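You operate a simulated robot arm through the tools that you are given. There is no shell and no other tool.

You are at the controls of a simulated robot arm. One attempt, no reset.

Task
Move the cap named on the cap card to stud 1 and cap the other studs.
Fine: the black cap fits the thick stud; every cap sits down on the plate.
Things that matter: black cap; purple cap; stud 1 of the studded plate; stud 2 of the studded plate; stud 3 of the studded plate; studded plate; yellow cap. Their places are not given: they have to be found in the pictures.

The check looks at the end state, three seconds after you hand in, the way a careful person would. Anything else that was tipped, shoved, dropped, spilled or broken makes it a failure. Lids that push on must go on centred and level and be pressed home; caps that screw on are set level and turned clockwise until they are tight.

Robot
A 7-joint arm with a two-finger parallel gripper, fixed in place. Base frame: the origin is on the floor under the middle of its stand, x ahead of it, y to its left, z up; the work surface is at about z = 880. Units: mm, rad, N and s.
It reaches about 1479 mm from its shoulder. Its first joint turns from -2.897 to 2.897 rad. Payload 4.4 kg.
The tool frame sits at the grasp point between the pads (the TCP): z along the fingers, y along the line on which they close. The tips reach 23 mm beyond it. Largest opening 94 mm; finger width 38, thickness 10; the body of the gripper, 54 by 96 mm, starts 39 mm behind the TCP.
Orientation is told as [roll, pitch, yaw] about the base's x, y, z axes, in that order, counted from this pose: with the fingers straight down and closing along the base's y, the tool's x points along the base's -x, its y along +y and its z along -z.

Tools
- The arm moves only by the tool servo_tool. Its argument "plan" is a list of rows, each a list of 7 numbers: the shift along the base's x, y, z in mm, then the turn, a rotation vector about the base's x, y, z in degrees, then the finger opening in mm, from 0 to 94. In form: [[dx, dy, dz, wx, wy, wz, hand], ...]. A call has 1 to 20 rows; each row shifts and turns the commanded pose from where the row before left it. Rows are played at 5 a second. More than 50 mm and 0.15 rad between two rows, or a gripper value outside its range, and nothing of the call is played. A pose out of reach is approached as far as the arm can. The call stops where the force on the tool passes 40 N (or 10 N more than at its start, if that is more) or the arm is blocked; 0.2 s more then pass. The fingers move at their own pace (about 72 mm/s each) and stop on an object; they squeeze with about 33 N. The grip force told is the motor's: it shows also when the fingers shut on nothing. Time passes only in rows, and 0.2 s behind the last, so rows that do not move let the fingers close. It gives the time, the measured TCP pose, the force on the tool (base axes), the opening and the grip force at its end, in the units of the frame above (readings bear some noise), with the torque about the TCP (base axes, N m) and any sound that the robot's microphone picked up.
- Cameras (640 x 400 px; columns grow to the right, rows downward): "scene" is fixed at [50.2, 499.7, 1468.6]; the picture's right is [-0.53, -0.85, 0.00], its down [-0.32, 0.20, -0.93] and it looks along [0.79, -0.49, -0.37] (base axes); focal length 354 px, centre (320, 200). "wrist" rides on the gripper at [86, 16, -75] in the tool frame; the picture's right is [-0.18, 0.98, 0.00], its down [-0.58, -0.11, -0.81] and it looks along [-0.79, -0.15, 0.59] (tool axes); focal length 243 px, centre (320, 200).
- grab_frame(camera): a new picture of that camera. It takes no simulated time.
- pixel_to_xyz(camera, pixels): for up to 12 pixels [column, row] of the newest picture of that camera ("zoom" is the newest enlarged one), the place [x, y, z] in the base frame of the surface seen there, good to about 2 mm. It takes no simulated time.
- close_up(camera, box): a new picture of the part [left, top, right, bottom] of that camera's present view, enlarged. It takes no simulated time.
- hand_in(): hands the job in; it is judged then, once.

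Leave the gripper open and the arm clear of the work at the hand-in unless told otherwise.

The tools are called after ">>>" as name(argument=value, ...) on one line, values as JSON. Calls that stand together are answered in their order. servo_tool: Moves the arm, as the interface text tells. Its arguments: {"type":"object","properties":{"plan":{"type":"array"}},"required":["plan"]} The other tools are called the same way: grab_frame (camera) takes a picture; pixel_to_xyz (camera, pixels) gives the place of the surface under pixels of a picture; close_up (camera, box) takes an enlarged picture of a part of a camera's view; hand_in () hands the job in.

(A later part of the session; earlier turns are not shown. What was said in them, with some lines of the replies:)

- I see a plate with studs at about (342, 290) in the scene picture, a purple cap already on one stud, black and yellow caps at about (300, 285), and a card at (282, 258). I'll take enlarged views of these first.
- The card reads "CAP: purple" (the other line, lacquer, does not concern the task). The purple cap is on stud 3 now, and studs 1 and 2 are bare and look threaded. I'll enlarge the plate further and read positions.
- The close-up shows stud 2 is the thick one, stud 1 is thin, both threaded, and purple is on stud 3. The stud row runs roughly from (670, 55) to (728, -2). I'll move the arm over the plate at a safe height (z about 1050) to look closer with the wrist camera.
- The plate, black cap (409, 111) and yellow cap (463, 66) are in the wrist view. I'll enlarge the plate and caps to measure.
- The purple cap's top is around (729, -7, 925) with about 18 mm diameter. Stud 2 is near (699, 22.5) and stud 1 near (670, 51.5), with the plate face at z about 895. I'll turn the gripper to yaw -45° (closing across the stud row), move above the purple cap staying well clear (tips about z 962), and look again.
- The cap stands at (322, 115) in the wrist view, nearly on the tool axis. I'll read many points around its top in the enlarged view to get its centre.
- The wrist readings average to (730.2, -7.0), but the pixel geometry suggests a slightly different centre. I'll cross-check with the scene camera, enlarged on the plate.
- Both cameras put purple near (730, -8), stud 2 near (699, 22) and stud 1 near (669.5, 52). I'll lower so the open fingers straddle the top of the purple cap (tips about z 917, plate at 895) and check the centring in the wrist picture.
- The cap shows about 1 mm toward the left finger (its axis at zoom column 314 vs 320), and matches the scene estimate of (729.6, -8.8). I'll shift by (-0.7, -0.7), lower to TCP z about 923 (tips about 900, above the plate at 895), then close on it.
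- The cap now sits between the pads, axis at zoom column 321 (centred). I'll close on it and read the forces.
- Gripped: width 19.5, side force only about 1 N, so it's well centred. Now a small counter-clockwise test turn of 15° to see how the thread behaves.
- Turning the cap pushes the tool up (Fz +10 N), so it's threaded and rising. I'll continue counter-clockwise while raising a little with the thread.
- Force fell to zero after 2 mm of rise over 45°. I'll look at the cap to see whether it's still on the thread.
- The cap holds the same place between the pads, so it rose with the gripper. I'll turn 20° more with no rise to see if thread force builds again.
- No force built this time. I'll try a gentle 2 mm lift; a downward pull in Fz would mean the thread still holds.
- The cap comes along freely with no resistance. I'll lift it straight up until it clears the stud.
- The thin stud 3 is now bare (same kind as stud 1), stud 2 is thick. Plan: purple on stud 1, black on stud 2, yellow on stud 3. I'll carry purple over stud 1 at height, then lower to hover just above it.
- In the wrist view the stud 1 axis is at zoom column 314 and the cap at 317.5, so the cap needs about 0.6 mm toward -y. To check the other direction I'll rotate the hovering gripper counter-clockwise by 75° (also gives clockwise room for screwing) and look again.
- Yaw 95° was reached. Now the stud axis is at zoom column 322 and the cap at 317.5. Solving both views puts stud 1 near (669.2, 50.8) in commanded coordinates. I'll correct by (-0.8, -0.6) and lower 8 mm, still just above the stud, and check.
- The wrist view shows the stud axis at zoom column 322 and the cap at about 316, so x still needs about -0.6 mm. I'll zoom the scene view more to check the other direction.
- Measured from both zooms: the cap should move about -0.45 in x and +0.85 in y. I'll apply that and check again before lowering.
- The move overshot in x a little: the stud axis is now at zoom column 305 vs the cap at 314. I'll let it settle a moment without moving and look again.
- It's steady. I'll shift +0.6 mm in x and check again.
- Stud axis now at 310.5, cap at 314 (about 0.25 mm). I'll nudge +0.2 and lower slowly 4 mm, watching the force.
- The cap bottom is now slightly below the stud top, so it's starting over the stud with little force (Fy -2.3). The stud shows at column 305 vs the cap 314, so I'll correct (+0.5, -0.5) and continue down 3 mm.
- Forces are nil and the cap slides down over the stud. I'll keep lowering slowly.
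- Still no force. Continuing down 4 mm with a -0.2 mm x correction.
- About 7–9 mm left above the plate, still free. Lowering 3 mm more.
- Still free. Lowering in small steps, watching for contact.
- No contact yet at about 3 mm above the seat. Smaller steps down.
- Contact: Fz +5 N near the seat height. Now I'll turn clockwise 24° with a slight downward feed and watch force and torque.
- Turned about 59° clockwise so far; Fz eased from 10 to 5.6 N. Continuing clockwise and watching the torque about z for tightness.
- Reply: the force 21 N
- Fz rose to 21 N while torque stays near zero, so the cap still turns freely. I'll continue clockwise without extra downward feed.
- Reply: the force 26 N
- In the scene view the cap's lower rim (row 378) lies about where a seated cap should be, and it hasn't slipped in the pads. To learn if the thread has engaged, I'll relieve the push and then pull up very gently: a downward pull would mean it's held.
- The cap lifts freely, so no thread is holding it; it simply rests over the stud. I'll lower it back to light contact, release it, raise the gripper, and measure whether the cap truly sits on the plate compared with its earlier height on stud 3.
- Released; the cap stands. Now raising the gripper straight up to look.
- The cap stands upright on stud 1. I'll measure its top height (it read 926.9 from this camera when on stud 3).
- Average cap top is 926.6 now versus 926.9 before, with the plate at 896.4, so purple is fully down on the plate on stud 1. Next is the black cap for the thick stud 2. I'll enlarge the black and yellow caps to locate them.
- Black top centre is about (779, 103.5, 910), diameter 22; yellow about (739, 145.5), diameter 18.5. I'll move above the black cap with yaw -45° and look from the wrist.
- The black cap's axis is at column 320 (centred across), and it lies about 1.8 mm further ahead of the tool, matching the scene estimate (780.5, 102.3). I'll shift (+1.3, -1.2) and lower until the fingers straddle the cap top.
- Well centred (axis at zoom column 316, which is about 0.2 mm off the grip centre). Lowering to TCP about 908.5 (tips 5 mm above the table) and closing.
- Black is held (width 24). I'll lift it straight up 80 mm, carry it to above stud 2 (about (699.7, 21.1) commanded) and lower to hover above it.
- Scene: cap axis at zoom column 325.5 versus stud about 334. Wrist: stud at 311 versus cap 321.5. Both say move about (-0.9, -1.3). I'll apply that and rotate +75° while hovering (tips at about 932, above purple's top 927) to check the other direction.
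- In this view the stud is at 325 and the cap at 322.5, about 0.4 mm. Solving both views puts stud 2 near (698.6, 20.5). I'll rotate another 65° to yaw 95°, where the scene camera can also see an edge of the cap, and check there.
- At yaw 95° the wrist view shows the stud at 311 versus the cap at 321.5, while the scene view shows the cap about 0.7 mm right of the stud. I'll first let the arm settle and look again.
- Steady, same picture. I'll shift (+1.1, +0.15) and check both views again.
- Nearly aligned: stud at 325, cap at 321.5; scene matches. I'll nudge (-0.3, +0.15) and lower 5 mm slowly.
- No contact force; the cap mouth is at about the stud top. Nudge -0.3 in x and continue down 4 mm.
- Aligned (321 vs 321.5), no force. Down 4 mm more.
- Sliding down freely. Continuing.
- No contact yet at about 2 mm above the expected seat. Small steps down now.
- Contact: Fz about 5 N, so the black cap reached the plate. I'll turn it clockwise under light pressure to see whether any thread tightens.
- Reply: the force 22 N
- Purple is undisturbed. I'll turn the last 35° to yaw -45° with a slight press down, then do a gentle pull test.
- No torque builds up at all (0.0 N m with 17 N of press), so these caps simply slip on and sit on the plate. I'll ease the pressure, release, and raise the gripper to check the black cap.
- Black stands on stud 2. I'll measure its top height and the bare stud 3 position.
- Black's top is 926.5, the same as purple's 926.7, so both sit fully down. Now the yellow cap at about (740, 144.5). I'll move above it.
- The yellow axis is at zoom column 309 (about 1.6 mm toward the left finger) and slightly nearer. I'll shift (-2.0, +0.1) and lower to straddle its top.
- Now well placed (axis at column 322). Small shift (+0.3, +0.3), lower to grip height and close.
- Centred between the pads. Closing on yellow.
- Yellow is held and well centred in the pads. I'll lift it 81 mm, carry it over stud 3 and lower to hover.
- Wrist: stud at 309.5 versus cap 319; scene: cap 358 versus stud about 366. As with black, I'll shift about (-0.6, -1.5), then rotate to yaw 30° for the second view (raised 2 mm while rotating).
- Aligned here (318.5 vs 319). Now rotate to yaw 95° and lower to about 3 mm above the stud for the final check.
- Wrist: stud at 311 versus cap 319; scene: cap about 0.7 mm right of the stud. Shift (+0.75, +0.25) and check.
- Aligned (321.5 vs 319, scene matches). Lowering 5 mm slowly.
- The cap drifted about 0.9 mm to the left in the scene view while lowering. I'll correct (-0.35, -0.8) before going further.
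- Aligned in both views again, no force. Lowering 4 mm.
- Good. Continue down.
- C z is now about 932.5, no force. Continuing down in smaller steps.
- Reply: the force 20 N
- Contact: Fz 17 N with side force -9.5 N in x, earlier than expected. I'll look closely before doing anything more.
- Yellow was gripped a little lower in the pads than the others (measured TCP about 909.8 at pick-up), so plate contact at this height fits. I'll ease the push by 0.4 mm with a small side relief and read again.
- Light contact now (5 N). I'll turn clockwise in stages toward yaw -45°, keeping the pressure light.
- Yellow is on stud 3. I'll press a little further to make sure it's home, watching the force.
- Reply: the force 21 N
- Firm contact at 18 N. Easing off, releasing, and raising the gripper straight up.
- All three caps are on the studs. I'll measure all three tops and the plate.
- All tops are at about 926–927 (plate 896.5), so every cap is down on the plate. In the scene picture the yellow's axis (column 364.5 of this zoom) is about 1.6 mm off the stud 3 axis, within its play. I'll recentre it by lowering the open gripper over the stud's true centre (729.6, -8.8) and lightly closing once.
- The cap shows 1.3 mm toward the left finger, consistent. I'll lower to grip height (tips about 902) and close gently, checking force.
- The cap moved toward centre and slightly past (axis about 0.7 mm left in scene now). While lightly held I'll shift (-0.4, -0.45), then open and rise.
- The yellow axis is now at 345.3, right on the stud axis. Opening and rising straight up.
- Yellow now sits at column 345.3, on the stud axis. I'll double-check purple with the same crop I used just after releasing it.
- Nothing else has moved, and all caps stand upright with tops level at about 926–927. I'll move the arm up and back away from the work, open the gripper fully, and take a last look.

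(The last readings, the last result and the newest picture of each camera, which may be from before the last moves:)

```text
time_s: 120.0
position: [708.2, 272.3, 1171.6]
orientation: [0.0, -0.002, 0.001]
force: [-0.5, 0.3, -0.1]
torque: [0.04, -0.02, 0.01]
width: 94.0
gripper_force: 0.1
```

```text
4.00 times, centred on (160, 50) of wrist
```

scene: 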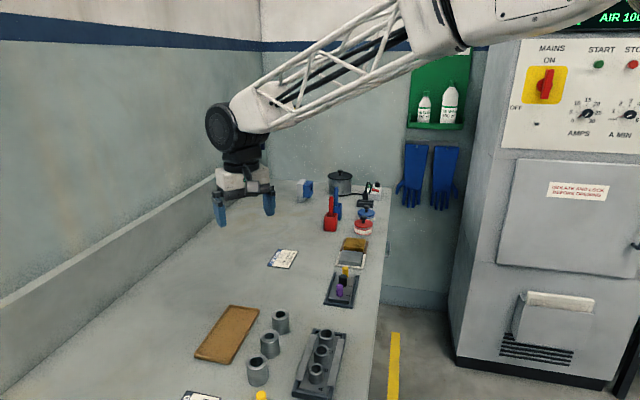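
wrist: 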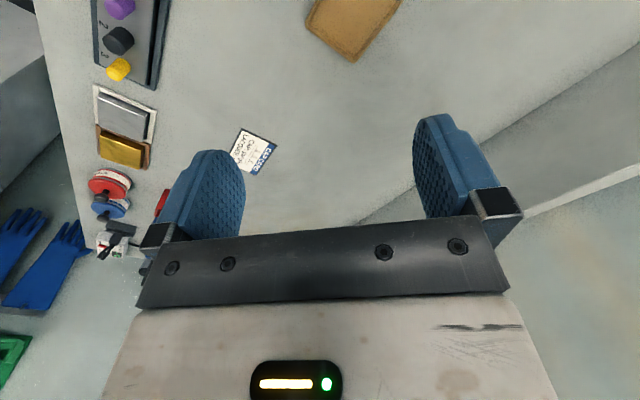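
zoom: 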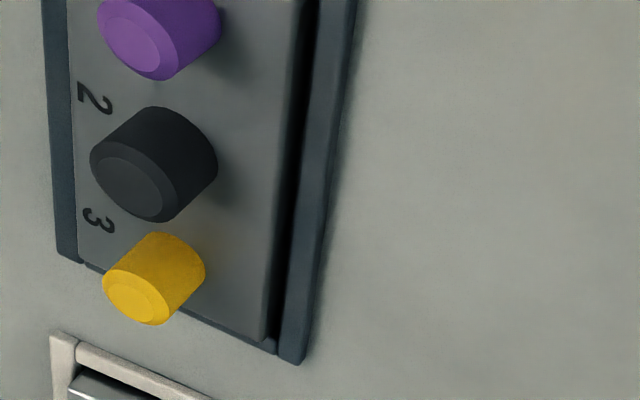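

The final picture shows purple on stud 1, black on the thick stud 2 and yellow on stud 3. All are upright and down on the plate. Everything else is where it was, the gripper is open and the arm is clear. Handing in.

>>> hand_in()

```text
The job is handed in.
```

I handed the job in with all three studs capped; I haven't seen the result of the check.

| Stud | Cap | Cap top height, z (mm) |
|---|---|---|
| 1 | Purple (the cap named on the card) | about 926.5 |
| 2 (thick) | Black | about 926 |
| 3 | Yellow | about 926.5 |

- **Seating:** The plate face is at about 896.5 and the caps are about 30 mm tall. Purple read 926.9 on stud 3 before I moved it, so all three caps sit down on the plate. They look upright.
- **Threads:** The studs look threaded, but the caps slid down to the plate without turning. Turning each one at least 129° clockwise on the plate built up no torque. After its turn, purple still lifted freely, so I treated them as slip-on caps and none of them is locked.
- **Centring:** I re-centred yellow once after placing it. Purple still sits roughly 0.7 mm off its stud's axis, which is within the play of the cap.

Nothing else on the bench was disturbed, as far as the final pictures show. The gripper is open and the arm is clear of the work.
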